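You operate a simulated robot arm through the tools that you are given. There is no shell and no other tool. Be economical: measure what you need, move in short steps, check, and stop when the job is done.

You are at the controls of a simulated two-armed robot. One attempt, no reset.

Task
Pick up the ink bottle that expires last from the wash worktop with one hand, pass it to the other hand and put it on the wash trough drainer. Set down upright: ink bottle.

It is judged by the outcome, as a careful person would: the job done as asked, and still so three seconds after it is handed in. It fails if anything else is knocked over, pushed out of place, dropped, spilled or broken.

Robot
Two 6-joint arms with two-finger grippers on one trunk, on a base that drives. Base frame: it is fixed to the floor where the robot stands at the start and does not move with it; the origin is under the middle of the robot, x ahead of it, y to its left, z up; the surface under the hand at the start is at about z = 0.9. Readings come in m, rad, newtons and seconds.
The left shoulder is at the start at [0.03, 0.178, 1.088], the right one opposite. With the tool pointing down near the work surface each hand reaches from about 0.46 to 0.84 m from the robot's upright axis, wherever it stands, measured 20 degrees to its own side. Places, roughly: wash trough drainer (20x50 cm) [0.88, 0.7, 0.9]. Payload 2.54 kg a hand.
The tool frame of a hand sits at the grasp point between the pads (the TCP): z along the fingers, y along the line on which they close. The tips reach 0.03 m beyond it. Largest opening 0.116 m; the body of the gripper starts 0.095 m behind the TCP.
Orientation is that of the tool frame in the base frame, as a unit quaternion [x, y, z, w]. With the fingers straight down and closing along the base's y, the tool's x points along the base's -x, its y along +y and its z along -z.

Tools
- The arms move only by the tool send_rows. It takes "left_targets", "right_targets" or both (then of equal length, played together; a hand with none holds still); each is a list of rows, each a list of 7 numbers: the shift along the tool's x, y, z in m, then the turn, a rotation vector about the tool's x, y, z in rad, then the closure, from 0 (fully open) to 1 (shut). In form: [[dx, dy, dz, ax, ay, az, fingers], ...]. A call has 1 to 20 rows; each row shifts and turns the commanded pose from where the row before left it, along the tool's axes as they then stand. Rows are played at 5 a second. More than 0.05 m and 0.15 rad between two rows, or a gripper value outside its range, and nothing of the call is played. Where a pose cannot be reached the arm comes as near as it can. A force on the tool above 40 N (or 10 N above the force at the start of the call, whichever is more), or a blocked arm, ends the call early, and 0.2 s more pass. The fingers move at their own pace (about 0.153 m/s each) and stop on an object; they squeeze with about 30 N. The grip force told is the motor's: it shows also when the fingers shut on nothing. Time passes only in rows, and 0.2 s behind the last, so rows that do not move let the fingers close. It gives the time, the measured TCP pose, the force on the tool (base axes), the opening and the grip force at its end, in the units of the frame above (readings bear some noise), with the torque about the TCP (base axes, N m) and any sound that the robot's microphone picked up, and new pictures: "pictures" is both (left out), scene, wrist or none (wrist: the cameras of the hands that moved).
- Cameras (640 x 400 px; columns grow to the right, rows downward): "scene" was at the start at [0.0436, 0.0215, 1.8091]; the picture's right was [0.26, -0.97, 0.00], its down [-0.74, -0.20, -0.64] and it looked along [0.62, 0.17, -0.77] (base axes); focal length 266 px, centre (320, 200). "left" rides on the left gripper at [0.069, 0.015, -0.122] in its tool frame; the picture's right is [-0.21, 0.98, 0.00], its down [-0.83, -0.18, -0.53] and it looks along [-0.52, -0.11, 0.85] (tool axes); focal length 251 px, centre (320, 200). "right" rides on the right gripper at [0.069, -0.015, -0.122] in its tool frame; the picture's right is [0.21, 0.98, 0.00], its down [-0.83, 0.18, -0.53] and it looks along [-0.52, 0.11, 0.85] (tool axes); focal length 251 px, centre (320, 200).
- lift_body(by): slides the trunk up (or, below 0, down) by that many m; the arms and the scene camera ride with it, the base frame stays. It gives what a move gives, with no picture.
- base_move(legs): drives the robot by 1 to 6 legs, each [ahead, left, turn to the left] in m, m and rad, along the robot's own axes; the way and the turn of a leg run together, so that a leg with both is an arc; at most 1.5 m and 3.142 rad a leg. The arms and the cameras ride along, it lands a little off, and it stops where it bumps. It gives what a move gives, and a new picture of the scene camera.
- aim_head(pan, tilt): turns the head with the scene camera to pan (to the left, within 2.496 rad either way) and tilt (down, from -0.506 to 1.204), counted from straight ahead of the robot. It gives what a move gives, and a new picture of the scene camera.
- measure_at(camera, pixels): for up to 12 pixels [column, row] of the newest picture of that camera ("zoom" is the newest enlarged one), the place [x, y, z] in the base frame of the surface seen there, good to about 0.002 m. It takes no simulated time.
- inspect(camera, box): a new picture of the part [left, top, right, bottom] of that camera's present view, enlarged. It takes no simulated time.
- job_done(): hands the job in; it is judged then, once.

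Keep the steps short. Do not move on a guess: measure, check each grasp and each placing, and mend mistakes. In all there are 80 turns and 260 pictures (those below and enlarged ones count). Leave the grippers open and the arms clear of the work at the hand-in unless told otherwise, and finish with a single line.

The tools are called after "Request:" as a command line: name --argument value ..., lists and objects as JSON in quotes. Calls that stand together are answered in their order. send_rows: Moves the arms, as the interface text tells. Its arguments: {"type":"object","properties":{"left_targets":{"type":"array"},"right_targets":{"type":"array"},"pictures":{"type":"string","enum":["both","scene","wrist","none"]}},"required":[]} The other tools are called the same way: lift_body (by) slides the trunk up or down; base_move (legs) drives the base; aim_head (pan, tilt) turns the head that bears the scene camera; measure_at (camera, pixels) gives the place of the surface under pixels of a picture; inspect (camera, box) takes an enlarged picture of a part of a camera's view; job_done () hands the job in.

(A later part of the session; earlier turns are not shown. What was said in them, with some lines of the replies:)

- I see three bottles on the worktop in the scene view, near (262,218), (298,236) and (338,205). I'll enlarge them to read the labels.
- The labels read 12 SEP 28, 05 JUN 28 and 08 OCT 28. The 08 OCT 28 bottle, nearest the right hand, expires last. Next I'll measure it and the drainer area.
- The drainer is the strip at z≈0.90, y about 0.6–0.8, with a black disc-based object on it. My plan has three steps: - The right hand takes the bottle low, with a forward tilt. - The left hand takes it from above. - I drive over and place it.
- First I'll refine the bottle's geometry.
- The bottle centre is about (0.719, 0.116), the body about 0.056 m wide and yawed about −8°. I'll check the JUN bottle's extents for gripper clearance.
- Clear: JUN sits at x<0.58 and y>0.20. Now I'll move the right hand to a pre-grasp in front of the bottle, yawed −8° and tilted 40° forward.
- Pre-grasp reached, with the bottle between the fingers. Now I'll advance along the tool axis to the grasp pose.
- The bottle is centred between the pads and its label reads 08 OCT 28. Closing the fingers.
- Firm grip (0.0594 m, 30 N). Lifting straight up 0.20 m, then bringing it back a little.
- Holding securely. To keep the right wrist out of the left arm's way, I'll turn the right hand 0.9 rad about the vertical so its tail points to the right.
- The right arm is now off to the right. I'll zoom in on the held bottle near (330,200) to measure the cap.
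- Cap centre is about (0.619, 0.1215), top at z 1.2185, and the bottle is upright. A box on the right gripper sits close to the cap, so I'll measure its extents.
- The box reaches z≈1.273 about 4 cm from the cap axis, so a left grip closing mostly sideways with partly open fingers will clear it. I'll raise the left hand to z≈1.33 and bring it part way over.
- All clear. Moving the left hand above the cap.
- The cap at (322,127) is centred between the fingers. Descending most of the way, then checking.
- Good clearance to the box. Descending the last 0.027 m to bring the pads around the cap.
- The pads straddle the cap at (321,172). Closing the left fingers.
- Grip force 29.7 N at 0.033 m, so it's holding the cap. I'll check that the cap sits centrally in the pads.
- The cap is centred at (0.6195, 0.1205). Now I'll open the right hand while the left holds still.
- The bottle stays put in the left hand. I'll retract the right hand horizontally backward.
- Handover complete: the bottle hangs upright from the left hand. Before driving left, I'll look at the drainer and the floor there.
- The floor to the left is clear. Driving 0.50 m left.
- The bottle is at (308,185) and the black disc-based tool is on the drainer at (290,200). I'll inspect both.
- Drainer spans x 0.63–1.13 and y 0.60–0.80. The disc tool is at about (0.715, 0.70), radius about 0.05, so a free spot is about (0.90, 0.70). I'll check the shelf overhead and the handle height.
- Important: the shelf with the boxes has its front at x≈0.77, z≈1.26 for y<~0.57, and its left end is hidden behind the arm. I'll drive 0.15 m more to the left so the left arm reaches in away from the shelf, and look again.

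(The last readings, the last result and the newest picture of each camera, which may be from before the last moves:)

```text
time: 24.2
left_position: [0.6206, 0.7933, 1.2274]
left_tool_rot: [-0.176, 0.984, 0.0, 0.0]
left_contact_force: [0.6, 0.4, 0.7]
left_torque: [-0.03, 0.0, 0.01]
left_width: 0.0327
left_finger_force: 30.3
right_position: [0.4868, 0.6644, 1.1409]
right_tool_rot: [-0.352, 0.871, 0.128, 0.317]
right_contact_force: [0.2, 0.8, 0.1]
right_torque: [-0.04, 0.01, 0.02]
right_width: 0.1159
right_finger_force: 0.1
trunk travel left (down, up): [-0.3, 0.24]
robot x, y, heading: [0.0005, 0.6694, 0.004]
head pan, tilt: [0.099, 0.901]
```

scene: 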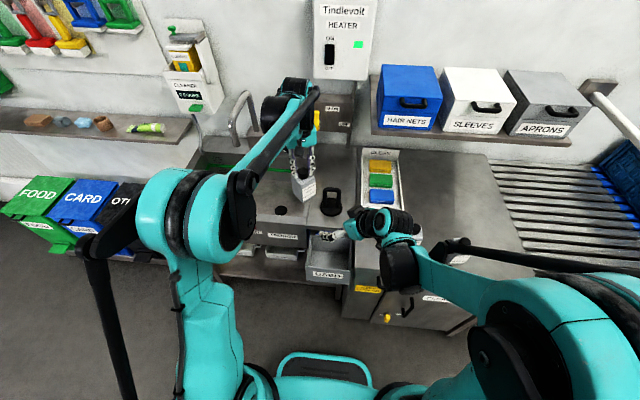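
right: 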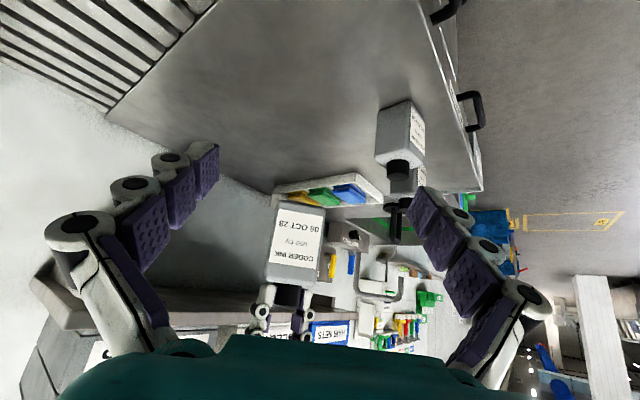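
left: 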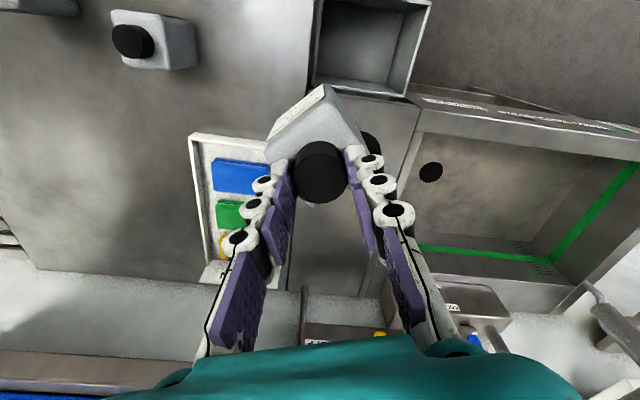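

Now the shelf's left end at (372,130) and the drainer are visible. Measuring.

Request:
measure_at --camera "scene" --pixels '[[374, 132], [374, 120], [330, 160], [345, 165], [330, 112], [350, 110], [318, 120], [316, 170], [336, 175], [355, 165], [240, 110], [348, 130]]'

Request:
inspect --camera "scene" --box '[270, 80, 400, 220]'

```text
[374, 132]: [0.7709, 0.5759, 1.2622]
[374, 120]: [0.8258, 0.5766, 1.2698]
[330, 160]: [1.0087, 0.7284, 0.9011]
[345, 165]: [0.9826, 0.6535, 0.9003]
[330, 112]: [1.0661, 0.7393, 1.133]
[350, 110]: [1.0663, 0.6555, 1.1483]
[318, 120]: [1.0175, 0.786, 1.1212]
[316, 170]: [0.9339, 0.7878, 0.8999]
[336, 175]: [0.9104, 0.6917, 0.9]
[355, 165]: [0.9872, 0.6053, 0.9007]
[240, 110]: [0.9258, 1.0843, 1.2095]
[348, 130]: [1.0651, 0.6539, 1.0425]
```

```text
2.86 times, centred on (335, 150) of scene
```

zoom: 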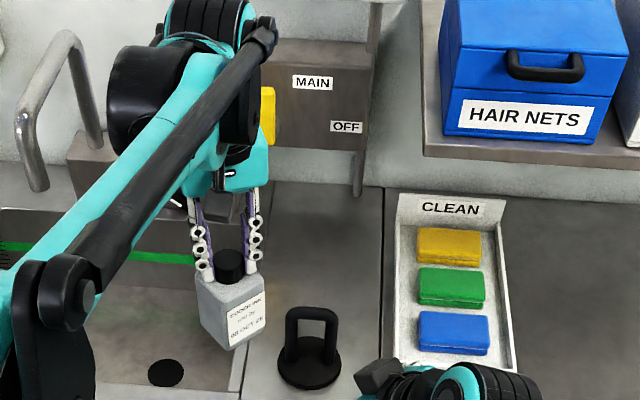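

Shelf end is at y=0.576 and the target (0.86, 0.71) is clear of it. First I'll move the right hand 0.2 m to the right, out of the way, at constant height.

Request:
send_rows --right_targets '[[0.0212, -0.0288, -0.0178, 0, 0, 0, 0], [0.0212, -0.0288, -0.0178, 0, 0, 0, 0], [0.0212, -0.0288, -0.0178, 0, 0, 0, 0], [0.0212, -0.0288, -0.0178, 0, 0, 0, 0], [0.0212, -0.0288, -0.0178, 0, 0, 0, 0], [0, 0, 0, 0, 0, 0, 0]]' --pictures "none"

Request:
base_move --legs '[[0.12, 0, 0]]'

```text
time: 25.6
left_position: [0.6191, 0.7912, 1.2274]
left_tool_rot: [-0.176, 0.984, 0.001, 0.0]
left_contact_force: [0.1, 0.2, -0.2]
left_torque: [0.0, -0.01, 0.01]
left_width: 0.0329
left_finger_force: 29.9
right_position: [0.4859, 0.4656, 1.14]
right_tool_rot: [-0.352, 0.872, 0.127, 0.317]
right_contact_force: [0.4, 0.7, 0.3]
right_torque: [-0.04, 0.02, 0.0]
right_width: 0.116
right_finger_force: 0.1
trunk travel left (down, up): [-0.3, 0.24]
robot x, y, heading: [-0.0048, 0.6686, 0.004]
head pan, tilt: [0.099, 0.901]
```

```text
time: 26.8
left_position: [0.7392, 0.7896, 1.2273]
left_tool_rot: [-0.175, 0.985, 0.0, 0.0]
left_contact_force: [0.7, 0.2, -2.3]
left_torque: [-0.02, 0.02, 0.01]
left_width: 0.0327
left_finger_force: 29.5
right_position: [0.6037, 0.4652, 1.14]
right_tool_rot: [-0.35, 0.872, 0.127, 0.317]
right_contact_force: [0.6, -0.4, -0.1]
right_torque: [0.03, 0.06, 0.0]
right_width: 0.1156
right_finger_force: 0.1
trunk travel left (down, up): [-0.3, 0.24]
robot x, y, heading: [0.1197, 0.6713, 0.003]
head pan, tilt: [0.099, 0.901]
```

scene: 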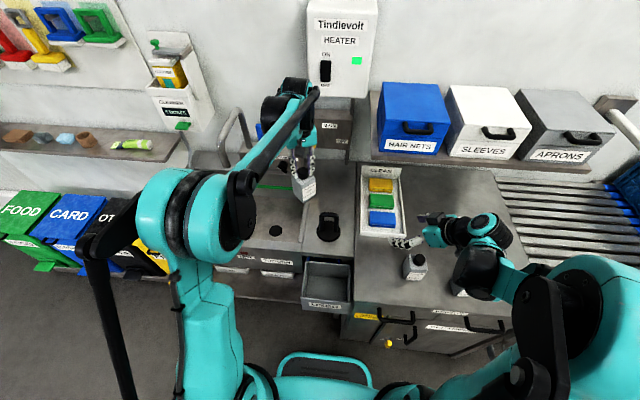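

Moving the left hand with the bottle over the free spot, at constant height.

Request:
send_rows --left_targets '[[-0.0223, -0.0308, 0, 0, 0, 0, 1], [-0.0223, -0.0308, 0, 0, 0, 0, 1], [-0.0223, -0.0308, 0, 0, 0, 0, 1], [-0.0223, -0.0308, 0, 0, 0, 0, 1], [0, 0, 0, 0, 0, 0, 1]]'

Request:
inspect --camera "scene" --box '[260, 100, 420, 240]'

```text
time: 28.0
left_position: [0.8632, 0.7073, 1.2309]
left_tool_rot: [-0.174, 0.985, 0.0, 0.0]
left_contact_force: [-0.5, 0.0, -2.9]
left_torque: [-0.02, -0.04, -0.02]
left_width: 0.0326
left_finger_force: 30.5
right_position: [0.6038, 0.4643, 1.1398]
right_tool_rot: [-0.35, 0.872, 0.126, 0.319]
right_contact_force: [-1.2, 0.0, 0.4]
right_torque: [-0.02, 0.0, -0.03]
right_width: 0.116
right_finger_force: 0.0
trunk travel left (down, up): [-0.3, 0.24]
robot x, y, heading: [0.1165, 0.671, 0.002]
head pan, tilt: [0.099, 0.901]
```

scene: 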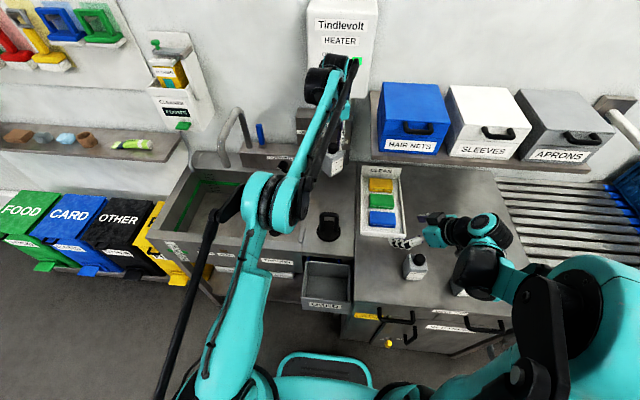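
left: 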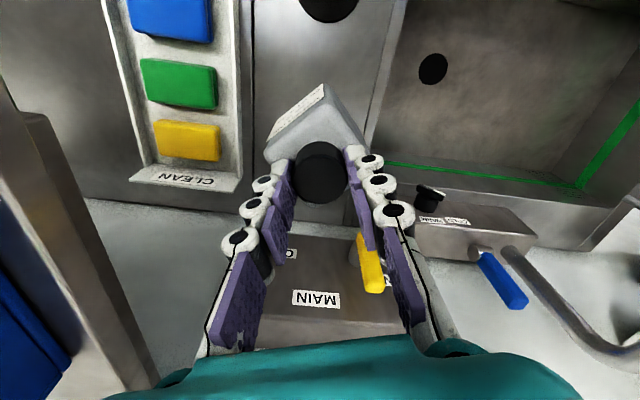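

```text
2.86 times, centred on (340, 170) of scene
```

zoom: 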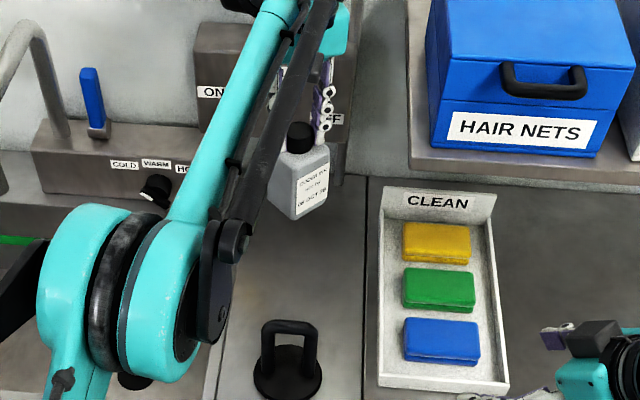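

Positioned at (0.863, 0.706) with clear space around. Lowering 0.17 m first.

Request:
send_rows --left_targets '[[0, 0, 0.034, 0, 0, 0, 1], [0, 0, 0.034, 0, 0, 0, 1], [0, 0, 0.034, 0, 0, 0, 1], [0, 0, 0.034, 0, 0, 0, 1], [0, 0, 0.034, 0, 0, 0, 1], [0, 0, 0, 0, 0, 0, 1]]'

Request:
inspect --camera "scene" --box '[260, 100, 420, 240]'

```text
time: 29.4
left_position: [0.8643, 0.7064, 1.0563]
left_tool_rot: [-0.175, 0.984, 0.0, 0.0]
left_contact_force: [-0.5, 0.2, -3.4]
left_torque: [0.0, -0.02, -0.02]
left_width: 0.0329
left_finger_force: 29.9
right_position: [0.6056, 0.4635, 1.1388]
right_tool_rot: [-0.351, 0.871, 0.128, 0.318]
right_contact_force: [-0.6, -0.2, 0.0]
right_torque: [0.02, 0.0, -0.01]
right_width: 0.1161
right_finger_force: 0.1
trunk travel left (down, up): [-0.3, 0.24]
robot x, y, heading: [0.1177, 0.6689, 0.001]
head pan, tilt: [0.099, 0.901]
```

scene: 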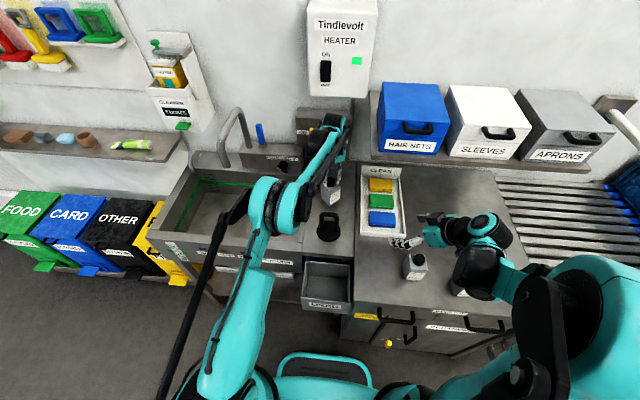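
left: 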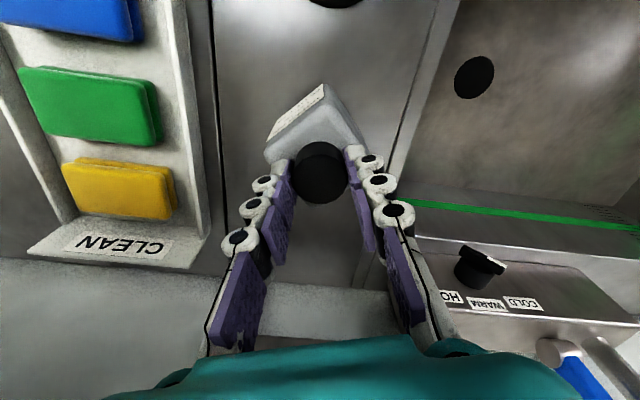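

```text
2.86 times, centred on (340, 170) of scene
```

zoom: 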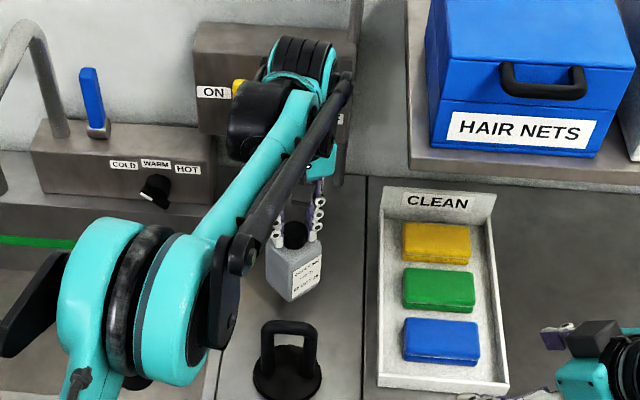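

Nearly down. The left wrist looks close to the yellow MAIN lever in the zoom, so I'll measure that gap before lowering further.

Request:
measure_at --camera "zoom" --pixels '[[240, 86], [238, 95], [240, 125], [260, 110], [300, 60], [290, 45], [250, 50], [340, 55], [328, 170], [300, 85], [215, 92], [270, 150]]'

Request:
inspect --camera "right" --box '[160, 100, 480, 400]'

```text
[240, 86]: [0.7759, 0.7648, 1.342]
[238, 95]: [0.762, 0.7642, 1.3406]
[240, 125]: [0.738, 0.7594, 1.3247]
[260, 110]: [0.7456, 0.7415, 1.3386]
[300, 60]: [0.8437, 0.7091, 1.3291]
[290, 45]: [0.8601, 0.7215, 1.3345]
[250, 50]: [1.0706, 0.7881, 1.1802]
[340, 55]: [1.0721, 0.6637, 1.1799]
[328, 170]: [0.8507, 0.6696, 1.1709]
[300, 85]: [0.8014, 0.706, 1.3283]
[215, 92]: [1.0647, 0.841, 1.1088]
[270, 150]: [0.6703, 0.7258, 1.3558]
```

```text
1.33 times, centred on (320, 250) of right
```

zoom: 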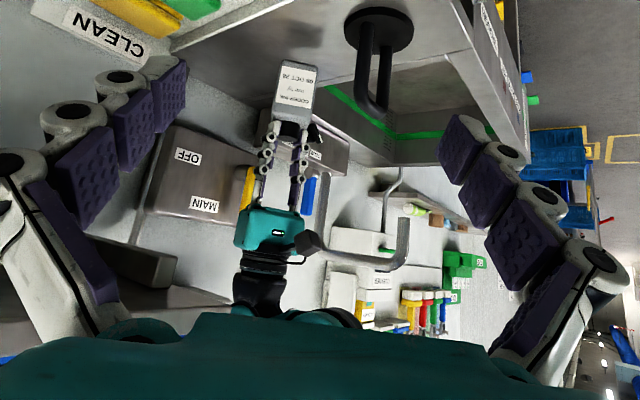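

The wrist is at x≤0.87 and the lever at x>1.0, so there's plenty of room. Lowering the last bit slowly.

Request:
send_rows --left_targets '[[0, 0, 0.009, 0, 0, 0, 1], [0, 0, 0.008, 0, 0, 0, 1], [0, 0, 0.006, 0, 0, 0, 1], [0, 0, 0.003, 0, 0, 0, 1], [0, 0, 0.002, 0, 0, 0, 1], [0, 0, 0, 0, 0, 0, 1]]' --pictures "wrist"

Request:
inspect --camera "right" --box '[250, 100, 360, 220]'

```text
time: 30.8
left_position: [0.8656, 0.706, 1.0291]
left_tool_rot: [-0.176, 0.984, -0.001, 0.0]
left_contact_force: [-0.3, -0.6, -2.4]
left_torque: [-0.01, 0.01, 0.0]
left_width: 0.0329
left_finger_force: 29.9
right_position: [0.6048, 0.4635, 1.1392]
right_tool_rot: [-0.35, 0.872, 0.126, 0.317]
right_contact_force: [1.0, 0.2, -0.1]
right_torque: [0.0, -0.03, 0.02]
right_width: 0.1162
right_finger_force: 0.0
trunk travel left (down, up): [-0.3, 0.24]
robot x, y, heading: [0.1188, 0.6691, 0.001]
head pan, tilt: [0.099, 0.901]
```

left: 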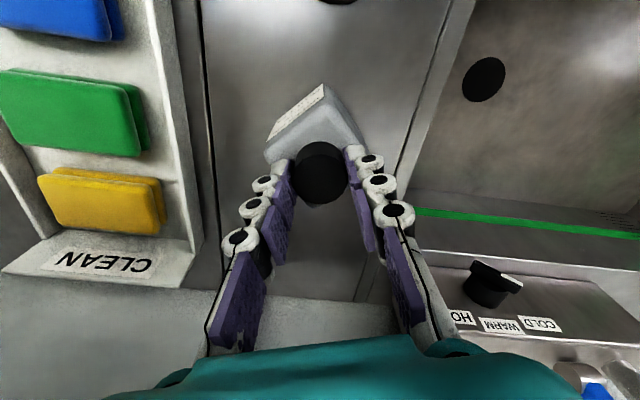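

```text
3.33 times, centred on (305, 160) of right
```

zoom: 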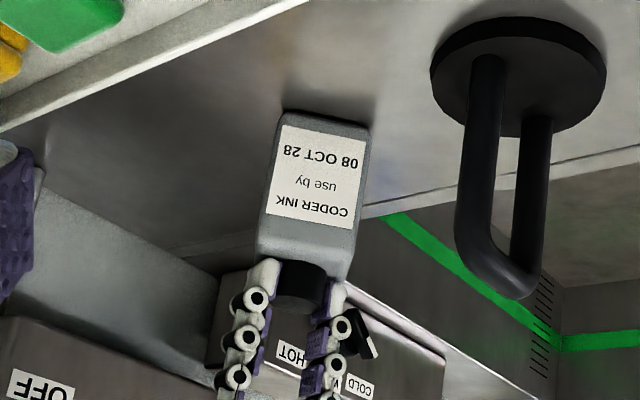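

Still hanging (about −2.4 N, the bottle's weight). Lowering in 1.5 mm steps until contact shows.

Request:
send_rows --left_targets '[[0, 0, 0.0015, 0, 0, 0, 1], [0, 0, 0.0015, 0, 0, 0, 1], [0, 0, 0, 0, 0, 0, 1]]' --pictures "none"

```text
time: 31.6
left_position: [0.8651, 0.705, 1.0269]
left_tool_rot: [-0.175, 0.985, 0.001, 0.002]
left_contact_force: [8.9, -1.7, 18.7]
left_torque: [0.09, -0.34, -0.03]
left_width: 0.0329
left_finger_force: 29.8
right_position: [0.6043, 0.4642, 1.1411]
right_tool_rot: [-0.35, 0.872, 0.127, 0.318]
right_contact_force: [1.7, -0.4, -0.3]
right_torque: [0.01, 0.0, 0.01]
right_width: 0.1163
right_finger_force: 0.1
trunk travel left (down, up): [-0.3, 0.24]
robot x, y, heading: [0.1151, 0.668, -0.0]
head pan, tilt: [0.099, 0.901]
```

Contact at 18.7 N. I'll ease back 1 mm, then open gently.

Request:
send_rows --left_targets '[[0, 0, -0.001, 0, 0, 0, 1], [0, 0, 0, 0, 0, 0, 1]]' --pictures "none"

Request:
send_rows --left_targets '[[0, 0, 0, 0, 0, 0, 0.6], [0, 0, 0, 0, 0, 0, 0.5], [0, 0, 0, 0, 0, 0, 0.4], [0, 0, 0, 0, 0, 0, 0.4]]' --pictures "wrist"

```text
time: 32.2
left_position: [0.8647, 0.706, 1.027]
left_tool_rot: [-0.176, 0.984, -0.001, 0.001]
left_contact_force: [4.0, -0.7, 12.3]
left_torque: [0.05, -0.31, -0.07]
left_width: 0.0326
left_finger_force: 29.7
right_position: [0.6047, 0.4636, 1.1409]
right_tool_rot: [-0.35, 0.872, 0.127, 0.318]
right_contact_force: [0.7, -0.6, -0.1]
right_torque: [0.01, 0.0, -0.02]
right_width: 0.116
right_finger_force: 0.1
trunk travel left (down, up): [-0.3, 0.24]
robot x, y, heading: [0.1182, 0.6684, 0.001]
head pan, tilt: [0.099, 0.901]
```

```text
time: 33.2
left_position: [0.8647, 0.7062, 1.0279]
left_tool_rot: [-0.175, 0.985, -0.001, 0.001]
left_contact_force: [0.5, 0.3, 0.3]
left_torque: [0.03, -0.01, -0.03]
left_width: 0.0696
left_finger_force: 0.0
right_position: [0.605, 0.464, 1.1405]
right_tool_rot: [-0.35, 0.872, 0.127, 0.318]
right_contact_force: [0.7, 0.0, -0.1]
right_torque: [0.0, 0.02, 0.03]
right_width: 0.116
right_finger_force: 0.0
trunk travel left (down, up): [-0.3, 0.24]
robot x, y, heading: [0.1176, 0.671, 0.003]
head pan, tilt: [0.099, 0.901]
```

left: 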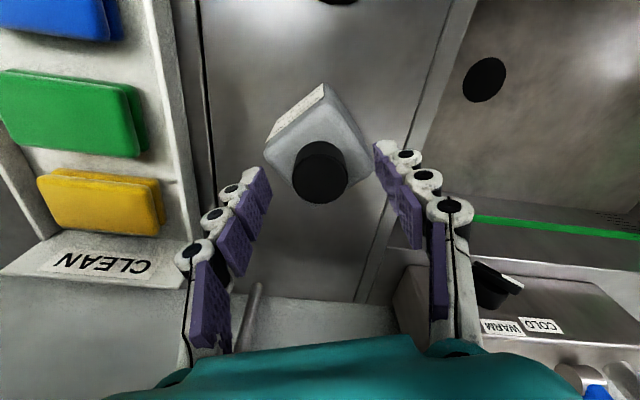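

The bottle is released and standing. Raising the left hand straight up the way it came and opening fully at the top.

Request:
send_rows --left_targets '[[0, 0, -0.02, 0, 0, 0, 0.4], [0, 0, -0.035, 0, 0, 0, 0.4], [0, 0, -0.035, 0, 0, 0, 0.4], [0, 0, -0.035, 0, 0, 0, 0.4], [0, 0, -0.035, 0, 0, 0, 0.4], [0, 0, -0.035, 0, 0, 0, 0.4], [0.0223, 0.0308, 0, 0, 0, 0, 0.4], [0.0223, 0.0308, 0, 0, 0, 0, 0.2], [0.0223, 0.0308, 0, 0, 0, 0, 0], [0.0223, 0.0308, 0, 0, 0, 0, 0], [0, 0, 0, 0, 0, 0, 0]]'

Request:
inspect --camera "scene" --box '[260, 100, 460, 300]'

Request:
inspect --camera "right" --box '[230, 80, 390, 220]'

```text
time: 35.6
left_position: [0.7414, 0.7876, 1.2223]
left_tool_rot: [-0.175, 0.985, 0.001, 0.0]
left_contact_force: [1.1, 0.2, 0.4]
left_torque: [0.01, 0.02, 0.01]
left_width: 0.1159
left_finger_force: 0.1
right_position: [0.6065, 0.4646, 1.1401]
right_tool_rot: [-0.349, 0.873, 0.127, 0.317]
right_contact_force: [1.1, -1.0, -0.1]
right_torque: [0.02, 0.02, 0.0]
right_width: 0.1157
right_finger_force: 0.0
trunk travel left (down, up): [-0.3, 0.24]
robot x, y, heading: [0.1201, 0.67, 0.0]
head pan, tilt: [0.099, 0.901]
```

scene: 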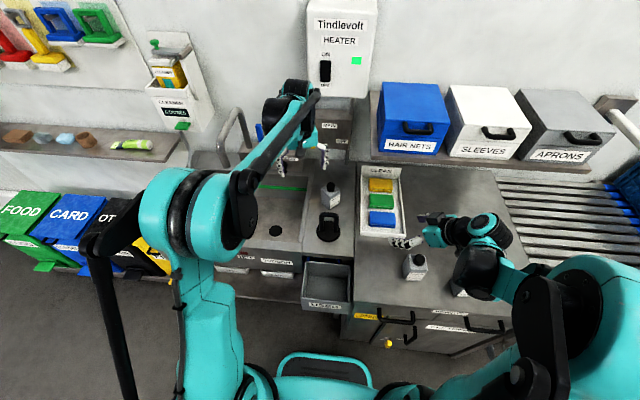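
left: 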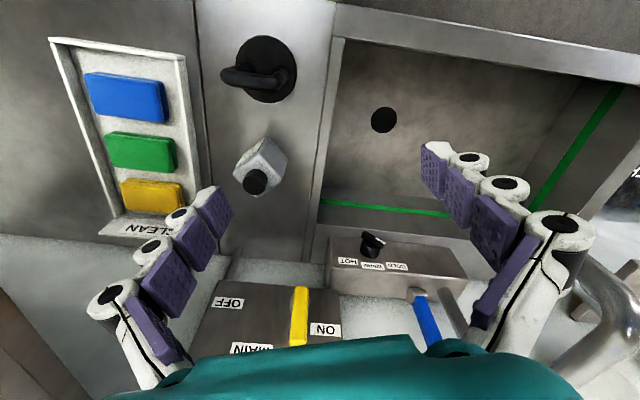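

```text
2.00 times, centred on (360, 200) of scene
```

zoom: 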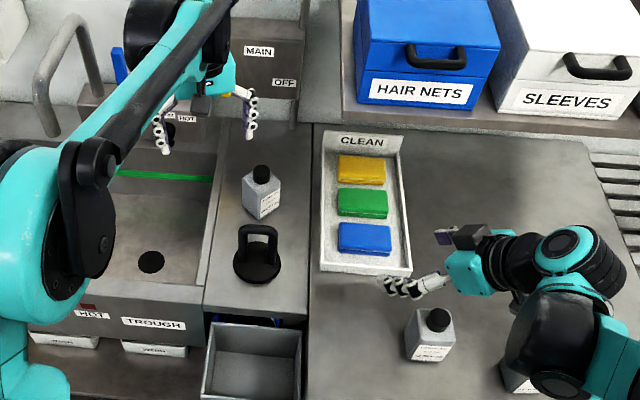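

```text
2.86 times, centred on (310, 150) of right
```

zoom: 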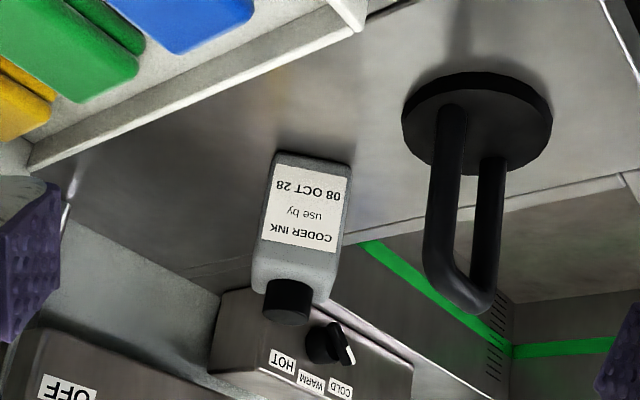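

The 08 OCT 28 bottle stands upright on the drainer, and everything else is in place. I'll back the robot off so the arms are clear of the work.

Request:
base_move --legs '[[-0.35, 0, 0]]'

Request:
inspect --camera "scene" --box '[260, 60, 480, 240]'

```text
time: 37.8
left_position: [0.3959, 0.7844, 1.2226]
left_tool_rot: [-0.173, 0.985, 0.0, 0.0]
left_contact_force: [-1.1, -0.5, 0.0]
left_torque: [0.03, 0.0, -0.02]
left_width: 0.116
left_finger_force: 0.0
right_position: [0.2589, 0.4621, 1.1394]
right_tool_rot: [-0.347, 0.873, 0.125, 0.319]
right_contact_force: [0.1, -0.1, 0.4]
right_torque: [-0.01, 0.03, -0.02]
right_width: 0.1159
right_finger_force: 0.1
trunk travel left (down, up): [-0.3, 0.24]
robot x, y, heading: [-0.2234, 0.6704, -0.001]
head pan, tilt: [0.099, 0.901]
```

scene: 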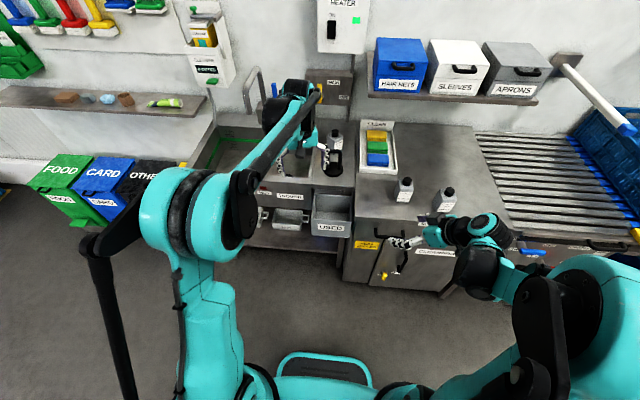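

```text
2.22 times, centred on (370, 150) of scene
```

zoom: 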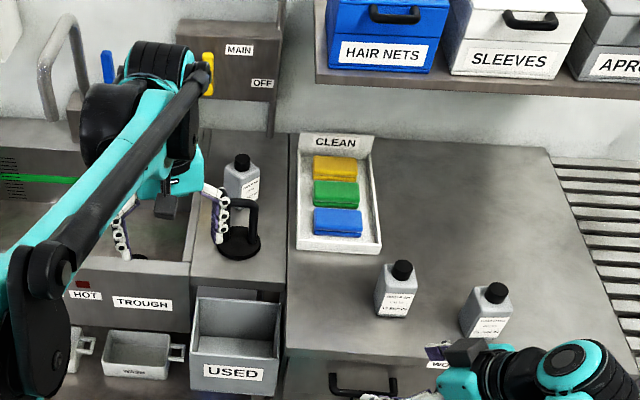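

The bottle is upright on the drainer, the other two bottles are standing where they were, both grippers are open and the arms are clear. Handing in.

Request:
job_done

```text
The job is handed in.
```

The ink bottle that expires last (08 OCT 28) was picked up with the right hand, passed to the left, and set upright on the wash trough drainer with nothing else disturbed.
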